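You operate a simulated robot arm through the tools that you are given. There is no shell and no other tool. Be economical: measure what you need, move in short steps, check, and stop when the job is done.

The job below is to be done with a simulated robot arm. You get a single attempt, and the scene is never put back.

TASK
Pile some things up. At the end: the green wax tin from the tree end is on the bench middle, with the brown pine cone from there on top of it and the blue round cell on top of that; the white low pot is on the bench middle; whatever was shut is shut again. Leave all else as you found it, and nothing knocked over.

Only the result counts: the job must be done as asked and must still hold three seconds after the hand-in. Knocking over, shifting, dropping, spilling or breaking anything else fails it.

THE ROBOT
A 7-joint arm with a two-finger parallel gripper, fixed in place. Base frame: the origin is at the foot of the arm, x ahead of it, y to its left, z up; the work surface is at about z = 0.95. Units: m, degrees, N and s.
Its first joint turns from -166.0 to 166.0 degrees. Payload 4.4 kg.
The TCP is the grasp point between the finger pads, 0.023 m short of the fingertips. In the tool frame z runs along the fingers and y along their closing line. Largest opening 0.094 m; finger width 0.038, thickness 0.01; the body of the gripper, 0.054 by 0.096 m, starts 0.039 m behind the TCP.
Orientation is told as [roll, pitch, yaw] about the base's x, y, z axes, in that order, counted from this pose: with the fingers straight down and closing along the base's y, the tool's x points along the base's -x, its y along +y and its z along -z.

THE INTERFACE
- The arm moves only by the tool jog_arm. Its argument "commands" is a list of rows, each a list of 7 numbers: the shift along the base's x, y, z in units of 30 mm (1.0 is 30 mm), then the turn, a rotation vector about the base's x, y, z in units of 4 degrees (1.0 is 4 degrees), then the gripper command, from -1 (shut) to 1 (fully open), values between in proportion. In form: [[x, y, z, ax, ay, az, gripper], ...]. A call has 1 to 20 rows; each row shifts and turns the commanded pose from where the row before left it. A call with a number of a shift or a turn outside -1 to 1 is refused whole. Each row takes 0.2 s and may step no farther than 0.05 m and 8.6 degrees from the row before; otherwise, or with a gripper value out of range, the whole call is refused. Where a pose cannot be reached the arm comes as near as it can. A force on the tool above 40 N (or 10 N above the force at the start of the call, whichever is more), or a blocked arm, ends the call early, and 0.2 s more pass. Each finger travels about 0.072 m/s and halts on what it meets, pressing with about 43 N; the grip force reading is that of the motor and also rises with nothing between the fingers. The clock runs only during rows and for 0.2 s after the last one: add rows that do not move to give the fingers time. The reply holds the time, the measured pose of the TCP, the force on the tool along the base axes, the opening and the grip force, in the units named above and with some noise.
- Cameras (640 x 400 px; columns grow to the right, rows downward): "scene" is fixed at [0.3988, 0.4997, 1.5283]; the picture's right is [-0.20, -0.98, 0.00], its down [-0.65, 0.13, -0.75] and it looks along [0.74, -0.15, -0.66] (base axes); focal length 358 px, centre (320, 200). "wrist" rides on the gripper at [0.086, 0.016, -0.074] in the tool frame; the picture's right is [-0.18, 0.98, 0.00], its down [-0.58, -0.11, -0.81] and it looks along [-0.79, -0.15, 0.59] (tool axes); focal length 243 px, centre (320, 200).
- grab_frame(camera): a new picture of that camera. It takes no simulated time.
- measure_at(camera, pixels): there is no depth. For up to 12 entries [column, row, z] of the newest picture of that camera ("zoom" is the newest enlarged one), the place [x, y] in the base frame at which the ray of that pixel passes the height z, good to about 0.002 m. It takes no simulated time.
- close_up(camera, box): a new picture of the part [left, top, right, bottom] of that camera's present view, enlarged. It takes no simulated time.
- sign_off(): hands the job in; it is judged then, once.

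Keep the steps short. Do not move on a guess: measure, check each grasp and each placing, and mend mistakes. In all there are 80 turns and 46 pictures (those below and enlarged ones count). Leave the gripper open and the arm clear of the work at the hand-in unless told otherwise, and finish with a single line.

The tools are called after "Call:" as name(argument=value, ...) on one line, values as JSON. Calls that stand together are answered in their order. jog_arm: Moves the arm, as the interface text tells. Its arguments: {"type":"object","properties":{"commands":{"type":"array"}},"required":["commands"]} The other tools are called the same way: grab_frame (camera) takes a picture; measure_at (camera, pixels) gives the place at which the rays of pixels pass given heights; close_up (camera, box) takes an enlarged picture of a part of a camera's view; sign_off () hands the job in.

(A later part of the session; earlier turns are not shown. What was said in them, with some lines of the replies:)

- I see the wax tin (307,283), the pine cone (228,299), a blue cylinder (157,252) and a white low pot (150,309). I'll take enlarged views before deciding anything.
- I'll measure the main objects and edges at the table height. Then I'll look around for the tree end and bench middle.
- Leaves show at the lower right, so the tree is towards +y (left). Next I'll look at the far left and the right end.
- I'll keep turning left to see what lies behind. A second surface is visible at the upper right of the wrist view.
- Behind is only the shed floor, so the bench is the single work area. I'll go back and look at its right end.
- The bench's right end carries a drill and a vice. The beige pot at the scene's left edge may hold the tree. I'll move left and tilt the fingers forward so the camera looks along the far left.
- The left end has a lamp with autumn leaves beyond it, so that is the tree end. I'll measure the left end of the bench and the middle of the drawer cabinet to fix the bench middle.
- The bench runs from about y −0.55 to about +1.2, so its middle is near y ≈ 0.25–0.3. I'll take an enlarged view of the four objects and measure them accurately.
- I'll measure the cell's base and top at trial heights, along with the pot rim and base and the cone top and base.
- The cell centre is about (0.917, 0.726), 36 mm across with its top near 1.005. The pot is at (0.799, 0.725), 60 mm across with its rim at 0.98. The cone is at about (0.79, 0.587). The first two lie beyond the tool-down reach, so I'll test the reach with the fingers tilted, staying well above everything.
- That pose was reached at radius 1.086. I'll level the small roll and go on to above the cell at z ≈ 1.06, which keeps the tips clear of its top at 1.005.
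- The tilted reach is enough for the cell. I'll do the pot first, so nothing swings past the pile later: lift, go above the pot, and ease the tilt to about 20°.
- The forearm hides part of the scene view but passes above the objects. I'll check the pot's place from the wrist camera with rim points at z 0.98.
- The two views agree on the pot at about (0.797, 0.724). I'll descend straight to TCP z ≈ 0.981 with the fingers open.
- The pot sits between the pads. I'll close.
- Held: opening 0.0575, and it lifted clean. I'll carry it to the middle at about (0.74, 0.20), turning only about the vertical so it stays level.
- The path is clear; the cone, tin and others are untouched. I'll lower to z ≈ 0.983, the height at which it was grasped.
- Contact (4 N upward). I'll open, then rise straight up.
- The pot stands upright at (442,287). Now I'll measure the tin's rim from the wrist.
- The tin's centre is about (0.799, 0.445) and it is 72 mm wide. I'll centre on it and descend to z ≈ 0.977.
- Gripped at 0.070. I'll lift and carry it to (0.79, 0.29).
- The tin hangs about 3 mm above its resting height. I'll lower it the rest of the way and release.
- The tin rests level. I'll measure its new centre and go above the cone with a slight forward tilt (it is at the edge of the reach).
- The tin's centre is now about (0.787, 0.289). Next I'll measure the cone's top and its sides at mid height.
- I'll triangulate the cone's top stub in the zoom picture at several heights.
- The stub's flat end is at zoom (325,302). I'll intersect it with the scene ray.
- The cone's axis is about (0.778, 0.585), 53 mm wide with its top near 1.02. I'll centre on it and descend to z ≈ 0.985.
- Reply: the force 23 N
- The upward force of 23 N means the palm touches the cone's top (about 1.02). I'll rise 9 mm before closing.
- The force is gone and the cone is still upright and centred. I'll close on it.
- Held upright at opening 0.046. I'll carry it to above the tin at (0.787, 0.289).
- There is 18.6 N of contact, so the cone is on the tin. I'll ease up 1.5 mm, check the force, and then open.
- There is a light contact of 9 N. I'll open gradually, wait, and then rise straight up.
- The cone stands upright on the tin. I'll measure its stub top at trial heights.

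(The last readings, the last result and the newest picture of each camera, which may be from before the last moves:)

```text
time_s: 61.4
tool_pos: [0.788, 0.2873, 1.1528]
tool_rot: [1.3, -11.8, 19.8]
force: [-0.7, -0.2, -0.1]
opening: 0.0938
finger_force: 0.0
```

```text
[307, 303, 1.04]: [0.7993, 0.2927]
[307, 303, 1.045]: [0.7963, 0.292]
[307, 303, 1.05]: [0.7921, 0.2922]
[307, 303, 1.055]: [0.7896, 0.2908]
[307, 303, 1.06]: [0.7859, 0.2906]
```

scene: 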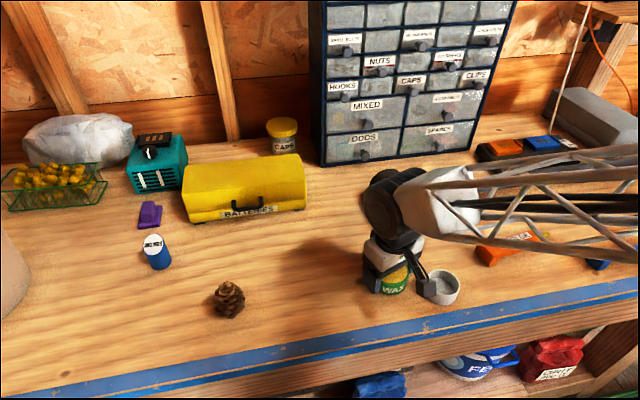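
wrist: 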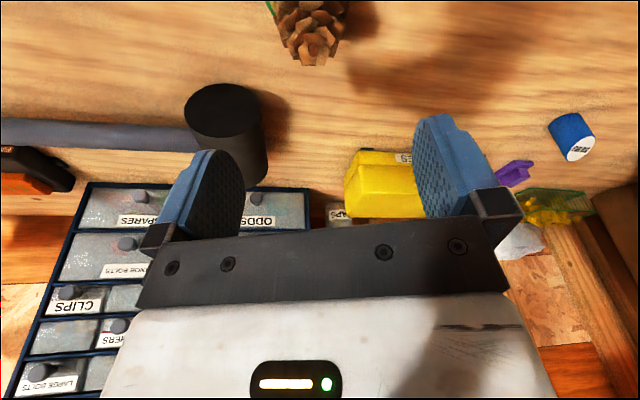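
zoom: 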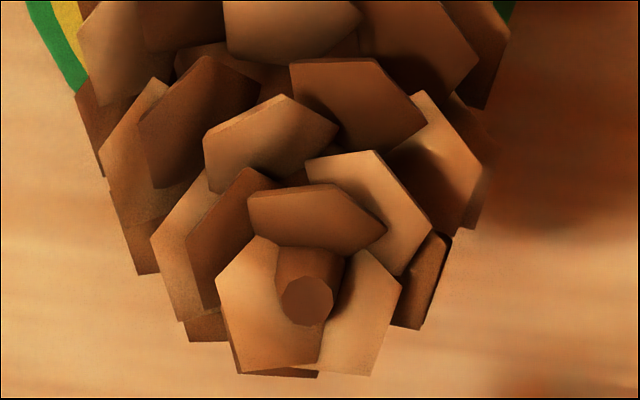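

The stub top is at about (0.787, 0.291, 1.057). Now I'll go to above the cell, turning to yaw 39 and tilt 32 on the way.

Call:
jog_arm(commands=[[0.269, 0.915, 0, 0.11, -0.296, 0.3, 1], [0.269, 0.915, 0, 0.12, -0.292, 0.3, 1], [0.269, 0.915, 0, 0.124, -0.29, 0.3, 1], [0.269, 0.915, 0, 0.13, -0.288, 0.3, 1], [0.269, 0.915, 0, 0.136, -0.285, 0.3, 1], [0.269, 0.915, 0, 0.142, -0.282, 0.3, 1], [0.269, 0.915, 0, 0.148, -0.279, 0.3, 1], [0.269, 0.915, 0, 0.154, -0.276, 0.3, 1], [0.269, 0.915, 0, 0.16, -0.273, 0.3, 1], [0.269, 0.915, 0, 0.165, -0.269, 0.3, 1], [0.269, 0.915, 0, 0.17, -0.266, 0.3, 1], [0.269, 0.915, 0, 0.176, -0.262, 0.3, 1], [0.269, 0.915, 0, 0.181, -0.259, 0.3, 1], [0.269, 0.915, 0, 0.186, -0.255, 0.3, 1], [0.269, 0.915, 0, 0.192, -0.25, 0.3, 1], [0.269, 0.915, 0, 0.197, -0.247, 0.3, 1], [0, 0, 0, 0, 0, 0, 1]])

```text
time_s: 65.0
tool_pos: [0.9181, 0.7272, 1.1538]
tool_rot: [1.3, -31.9, 39.1]
force: [0.1, -0.1, -0.9]
opening: 0.0939
finger_force: 0.0
```

I'll take out the 1.3° roll, lower to z ≈ 1.055 and look.

Call:
jog_arm(commands=[[0, 0, -0.8, -0.21, -0.17, -0.17, 1], [0, 0, -0.9, 0, 0, 0, 1], [0, 0, -0.9, 0, 0, 0, 1], [0, 0, -0.7, 0, 0, 0, 1], [0, 0, 0, 0, 0, 0, 1]])

Call:
grab_frame(camera="wrist")

```text
time_s: 66.2
tool_pos: [0.9167, 0.7285, 1.0535]
tool_rot: [0.0, -32.0, 38.9]
force: [0.5, 1.0, -0.7]
opening: 0.0939
finger_force: 0.0
```

```text
10 pictures are left
```

wrist: 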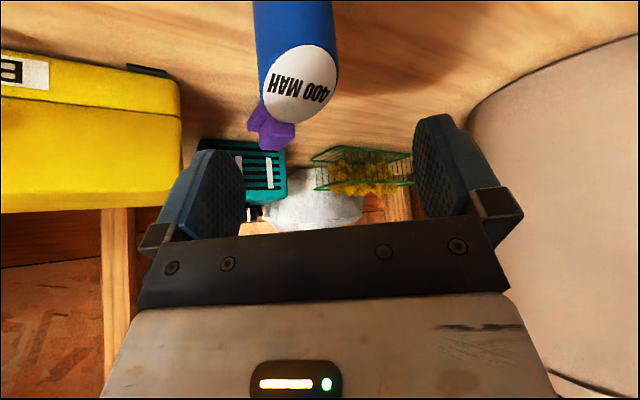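

I'll measure the cell's top disc at its likely heights.

Call:
measure_at(camera="wrist", pixels=[[298, 84, 1.0], [298, 84, 1.005], [298, 84, 1.01], [258, 84, 1.005], [339, 80, 1.005], [298, 123, 1.005], [300, 44, 1.005]])

```text
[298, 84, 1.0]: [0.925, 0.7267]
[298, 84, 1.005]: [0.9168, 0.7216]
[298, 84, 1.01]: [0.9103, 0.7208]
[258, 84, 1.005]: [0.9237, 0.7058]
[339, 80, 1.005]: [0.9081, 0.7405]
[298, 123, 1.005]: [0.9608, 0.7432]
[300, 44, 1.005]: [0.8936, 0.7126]
```

The cell's centre is about (0.918, 0.725) and its top is near 1.003. I'll centre and descend to z ≈ 0.991.

Call:
jog_arm(commands=[[0.05, -0.1, -0.7, 0, 0, 0, 1], [0, 0, -0.7, 0, 0, 0, 1], [0, 0, -0.4, 0, 0, 0, 1], [0, 0, -0.27, 0, 0, 0, 1], [0, 0, 0, 0, 0, 0, 1]])

Call:
grab_frame(camera="wrist")

```text
time_s: 67.4
tool_pos: [0.918, 0.7247, 0.9931]
tool_rot: [0.0, -32.0, 38.9]
force: [0.7, 0.5, 0.2]
opening: 0.0943
finger_force: 0.1
```

```text
9 pictures are left
```

wrist: 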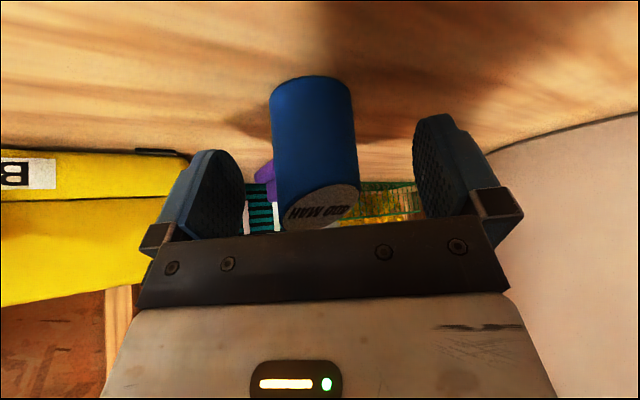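

The cell sits between the pads. I'll close gradually, then lift.

Call:
jog_arm(commands=[[0, 0, 0, 0, 0, 0, 0.3], [0, 0, 0, 0, 0, 0, 0], [0, 0, 0, 0, 0, 0, -0.15], [0, 0, 0, 0, 0, 0, -1], [0, 0, 0, 0, 0, 0, -1], [0, 0, 0, 0, 0, 0, -1]])

Call:
jog_arm(commands=[[0, 0, 0.4, 0, 0, 0, -1], [0, 0, 0.8, 0, 0, 0, -1], [0, 0, 1, 0, 0, 0, -1], [0, 0, 1, 0, 0, 0, -1], [0, 0, 1, 0, 0, 0, -1], [0, 0, 1, 0, 0, 0, -1], [0, 0, 0, 0, 0, 0, -1]])

Call:
grab_frame(camera="wrist")

```text
time_s: 68.8
tool_pos: [0.9201, 0.7258, 0.9928]
tool_rot: [0.0, -32.0, 38.9]
force: [-0.7, -0.2, -0.1]
opening: 0.0384
finger_force: 43.3
```

```text
time_s: 70.4
tool_pos: [0.9188, 0.7268, 1.15]
tool_rot: [0.0, -32.1, 38.9]
force: [-0.1, -0.3, -0.1]
opening: 0.0383
finger_force: 43.1
```

```text
8 pictures are left
```

wrist: 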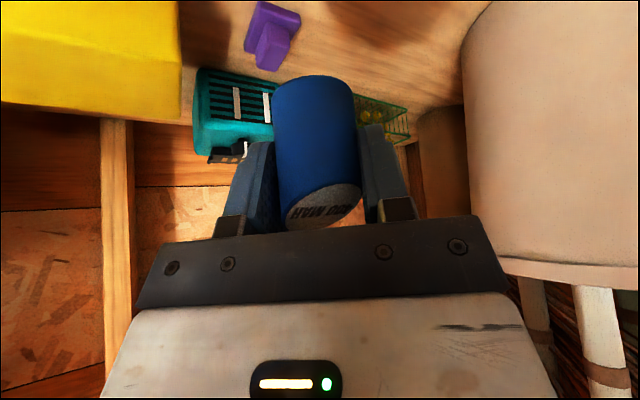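

Held at opening 0.038. I'll find the cell's offset from the TCP: its near bottom rim at (312,76) and its sides.

Call:
measure_at(camera="wrist", pixels=[[312, 76, 1.107], [271, 100, 1.107], [353, 92, 1.107], [324, 207, 1.16], [324, 185, 1.16]])

```text
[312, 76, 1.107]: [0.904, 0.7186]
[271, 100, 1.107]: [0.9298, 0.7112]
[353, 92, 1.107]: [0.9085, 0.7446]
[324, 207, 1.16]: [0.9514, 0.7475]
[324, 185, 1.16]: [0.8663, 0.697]
```

The cell is centred on the TCP to within about 1 mm. I'll carry it to above the cone at (0.787, 0.291), staying high.

Call:
jog_arm(commands=[[0, 0, 0.6, 0, 0, 0, -1], [-0.275, -0.908, 0, 0, 0, -0.3, -1], [-0.275, -0.908, 0, 0, 0, -0.3, -1], [-0.275, -0.908, 0, 0, 0, -0.3, -1], [-0.275, -0.908, 0, 0, 0, -0.3, -1], [-0.275, -0.908, 0, 0, 0, -0.3, -1], [-0.275, -0.908, 0, 0, 0, -0.3, -1], [-0.275, -0.908, 0, 0, 0, -0.3, -1], [-0.275, -0.908, 0, 0, 0, -0.3, -1], [-0.275, -0.908, 0, 0, 0, -0.3, -1], [-0.275, -0.908, 0, 0, 0, -0.3, -1], [-0.275, -0.908, 0, 0, 0, -0.3, -1], [-0.275, -0.908, 0, 0, 0, -0.3, -1], [-0.275, -0.908, 0, 0, 0, -0.3, -1], [-0.275, -0.908, 0, 0, 0, -0.3, -1], [-0.275, -0.908, 0, 0, 0, -0.3, -1], [-0.275, -0.908, 0, 0, 0, -0.3, -1], [0, 0, 0, 0, 0, 0, -1]])

```text
time_s: 74.2
tool_pos: [0.788, 0.2904, 1.1706]
tool_rot: [0.0, -32.0, 19.7]
force: [-0.1, 0.3, -0.8]
opening: 0.0383
finger_force: 42.9
```

I'll lower to about 7 mm above the expected contact height and check the alignment from both cameras.

Call:
jog_arm(commands=[[0, 0, -0.8, 0, 0, 0, -1], [0, 0, -0.7, 0, 0, 0, -1], [0, 0, -0.4, 0, 0, 0, -1], [0, 0, -0.23, 0, 0, 0, -1], [0, 0, 0, 0, 0, 0, -1]])

Call:
close_up(camera="wrist", box=[200, 0, 440, 150])

Call:
close_up(camera="scene", box=[340, 200, 468, 300])

```text
time_s: 75.4
tool_pos: [0.7879, 0.2894, 1.1032]
tool_rot: [0.1, -32.0, 19.8]
force: [-1.0, -0.7, -0.7]
opening: 0.0387
finger_force: 42.7
```

```text
2.67 times, centred on (320, 75) of wrist
```

zoom: 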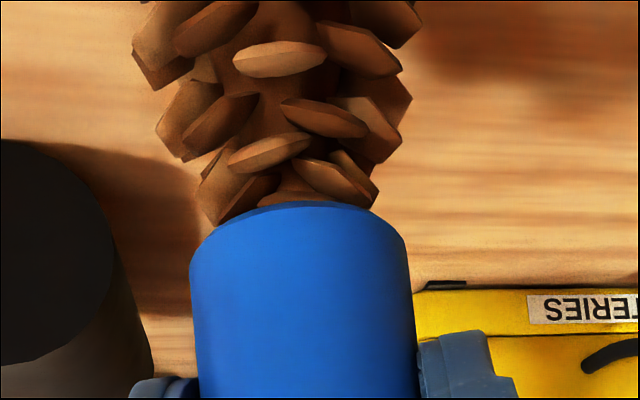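

```text
4.00 times, centred on (404, 250) of scene
```

zoom: 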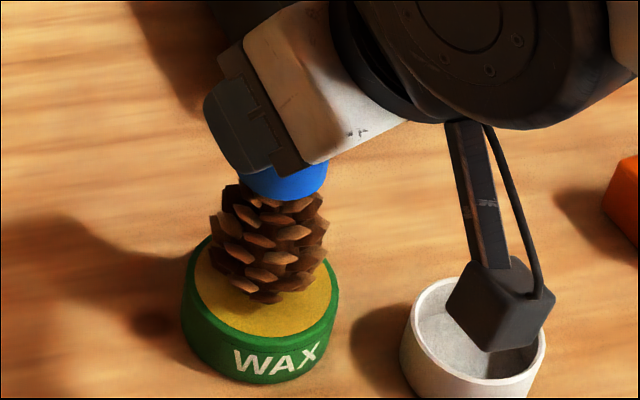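

The cell seems to sit slightly to the right of the stub (which is at about zoom (278,174)). I'll measure its visible lower rim at the bottom height 1.061.

Call:
measure_at(camera="zoom", pixels=[[290, 201, 1.061], [326, 186, 1.061], [278, 174, 1.057], [245, 187, 1.061]])

```text
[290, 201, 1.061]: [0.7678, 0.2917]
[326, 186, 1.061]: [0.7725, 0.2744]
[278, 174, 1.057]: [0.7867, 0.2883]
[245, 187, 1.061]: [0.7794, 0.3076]
```

The cell's bottom centre is about (0.787, 0.289), within 1–2 mm of the stub. I'll lower in small steps and watch the force.

Call:
jog_arm(commands=[[0, 0, -0.06, 0, 0, 0, -1], [0, 0, -0.06, 0, 0, 0, -1], [0, 0, 0, 0, 0, 0, -1]])

```text
time_s: 76.2
tool_pos: [0.7887, 0.2909, 1.1012]
tool_rot: [0.0, -32.1, 19.7]
force: [-3.0, -2.7, 25.6]
opening: 0.038
finger_force: 42.9
```

Contact at about 25 N. I'll ease up 1.5 mm.

Call:
jog_arm(commands=[[0, 0, 0.05, 0, 0, 0, -1], [0, 0, 0, 0, 0, 0, -1]])

```text
time_s: 76.8
tool_pos: [0.7876, 0.2895, 1.1022]
tool_rot: [0.1, -32.1, 19.8]
force: [2.0, -1.1, 26.5]
opening: 0.0384
finger_force: 42.9
```

Still loaded; I'll ease up further.

Call:
jog_arm(commands=[[0, 0, 0.06, 0, 0, 0, -1], [0, 0, 0, 0, 0, 0, -1]])

```text
time_s: 77.4
tool_pos: [0.7873, 0.2901, 1.1029]
tool_rot: [0.0, -32.0, 19.7]
force: [3.5, -0.3, 14.5]
opening: 0.0384
finger_force: 42.5
```

I'll go up a little more.

Call:
jog_arm(commands=[[0, 0, 0.04, 0, 0, 0, -1], [0, 0, 0, 0, 0, 0, -1]])

```text
time_s: 78.0
tool_pos: [0.7874, 0.2893, 1.1034]
tool_rot: [0.0, -31.9, 19.7]
force: [-0.1, 0.1, -0.8]
opening: 0.0384
finger_force: 43.2
```

Just free of contact. I'll go down 0.6 mm, then open only slightly.

Call:
jog_arm(commands=[[0, 0, -0.02, 0, 0, 0, -1], [0, 0, 0, 0, 0, 0, -1]])

Call:
jog_arm(commands=[[0, 0, 0, 0, 0, 0, -0.15], [0, 0, 0, 0, 0, 0, -0.1], [0, 0, 0, 0, 0, 0, -0.1], [0, 0, 0, 0, 0, 0, -0.1], [0, 0, 0, 0, 0, 0, -0.1]])

Call:
close_up(camera="wrist", box=[160, 0, 480, 240])

```text
time_s: 78.6
tool_pos: [0.7866, 0.2905, 1.1037]
tool_rot: [0.0, -32.0, 19.7]
force: [0.3, 0.2, -1.2]
opening: 0.0385
finger_force: 43.4
```

```text
time_s: 79.8
tool_pos: [0.7882, 0.2907, 1.1043]
tool_rot: [-0.1, -32.0, 19.7]
force: [-1.2, -0.3, 0.3]
opening: 0.0424
finger_force: 0.1
```

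```text
1.67 times, centred on (320, 120) of wrist
```

zoom: 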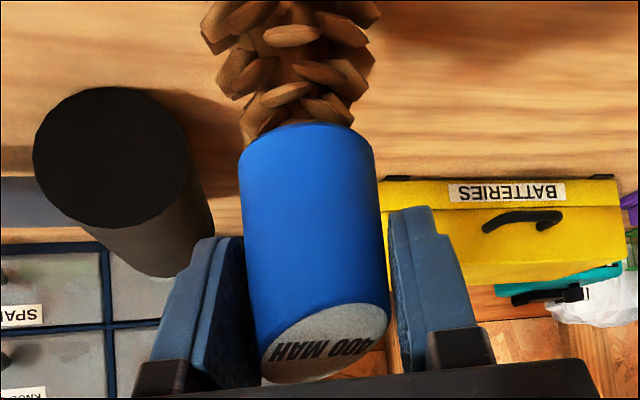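

Released, with a gap on each side. I'll open slowly some more and check that it stands alone.

Call:
jog_arm(commands=[[0, 0, 0, 0, 0, 0, 0], [0, 0, 0, 0, 0, 0, 0.1], [0, 0, 0, 0, 0, 0, 0.2], [0, 0, 0, 0, 0, 0, 0.2], [0, 0, 0, 0, 0, 0, 0.2], [0, 0, 0, 0, 0, 0, 0.2]])

Call:
close_up(camera="wrist", box=[160, 0, 480, 240])

```text
time_s: 81.2
tool_pos: [0.7867, 0.2909, 1.1036]
tool_rot: [0.1, -32.0, 19.7]
force: [0.4, -0.5, 0.1]
opening: 0.0561
finger_force: 0.0
```

```text
1.67 times, centred on (320, 120) of wrist
```

zoom: 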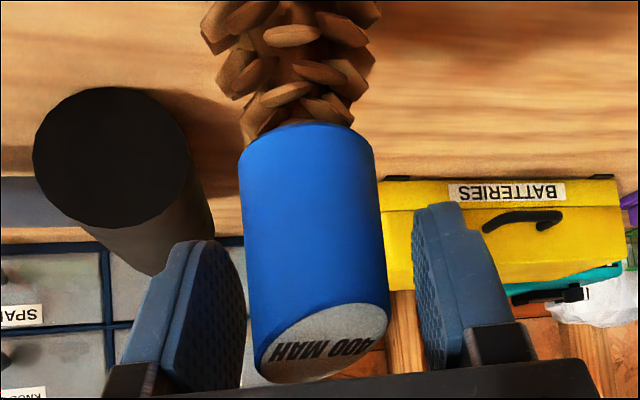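

It stands alone, unchanged. I'll open fully and back out along the tool's axis, then rise and move away.

Call:
jog_arm(commands=[[0, 0, 0, 0, 0, 0, 0.6], [0, 0, 0, 0, 0, 0, 1], [0, 0, 0, 0, 0, 0, 1], [-0.15, -0.055, 0.25, 0, 0, 0, 1], [-0.35, -0.13, 0.6, 0, 0, 0, 1], [-0.47, -0.17, 0.8, 0, 0, 0, 1], [-0.47, -0.17, 0.8, 0, 0, 0, 1], [-0.47, -0.17, 0.8, 0, 0, 0, 1], [-0.47, -0.17, 0.8, 0, 0, 0, 1], [-0.8, -0.4, 0.6, 0, 0, 0, 1], [-0.8, -0.4, 0.6, 0, 0, 0, 1], [-0.8, -0.8, 0.3, 0, 0, 0, 1], [-0.8, -0.8, 0, 0, 0, 0, 1], [-0.8, -0.8, 0, 0, 0, 0, 1], [-0.8, -0.8, 0, 0, 0, 0, 1]])

Call:
grab_frame(camera="scene")

```text
time_s: 84.4
tool_pos: [0.5701, 0.1444, 1.2695]
tool_rot: [0.0, -32.1, 19.7]
force: [-0.6, 0.8, -0.1]
opening: 0.0942
finger_force: 0.1
```

```text
3 pictures are left
```

scene: 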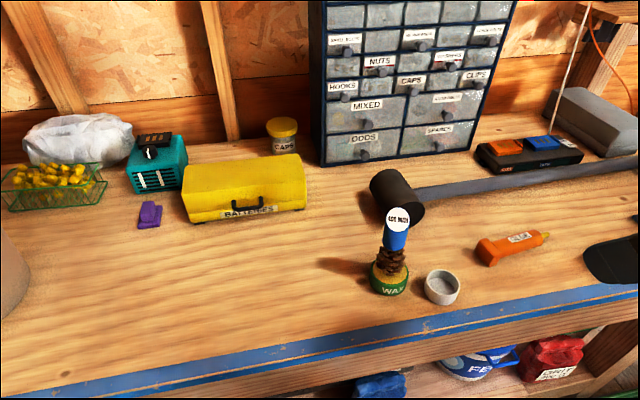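

The pile stands and everything else is where it was. I'll wait two seconds of simulated time and check again closely.

Call:
jog_arm(commands=[[0, 0, 0, 0, 0, 0, 1], [0, 0, 0, 0, 0, 0, 1], [0, 0, 0, 0, 0, 0, 1], [0, 0, 0, 0, 0, 0, 1], [0, 0, 0, 0, 0, 0, 1], [0, 0, 0, 0, 0, 0, 1], [0, 0, 0, 0, 0, 0, 1], [0, 0, 0, 0, 0, 0, 1], [0, 0, 0, 0, 0, 0, 1], [0, 0, 0, 0, 0, 0, 1]])

Call:
close_up(camera="scene", box=[340, 190, 500, 310])

Call:
close_up(camera="scene", box=[0, 90, 320, 290])

```text
time_s: 86.6
tool_pos: [0.5695, 0.1448, 1.269]
tool_rot: [-0.1, -32.0, 19.6]
force: [0.4, -0.2, 0.1]
opening: 0.094
finger_force: 0.0
```

```text
3.33 times, centred on (420, 250) of scene
```

zoom: 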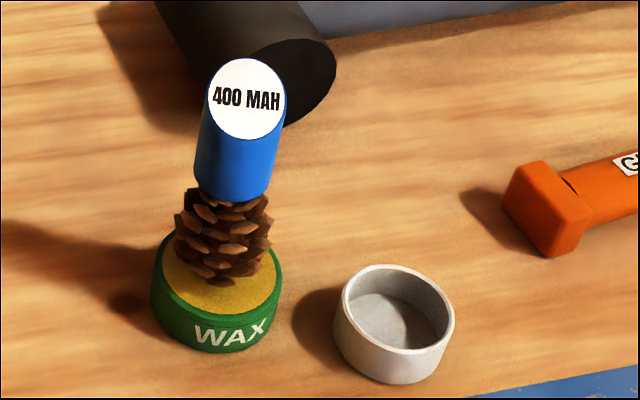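

```text
2.00 times, centred on (160, 190) of scene
```

zoom: 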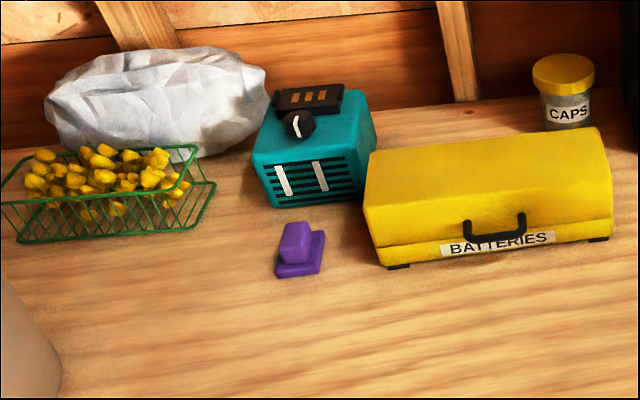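

The pile is steady, everything else is as it was, the boxes and drawers are shut, and the arm is clear with the gripper open. I'm handing in.

Call:
sign_off()

```text
The job is handed in.
```

Job handed in: on the bench middle the wax tin carries the pine cone with the blue cell on top, the white pot stands beside it, nothing was opened, and the other things on the bench look unmoved.
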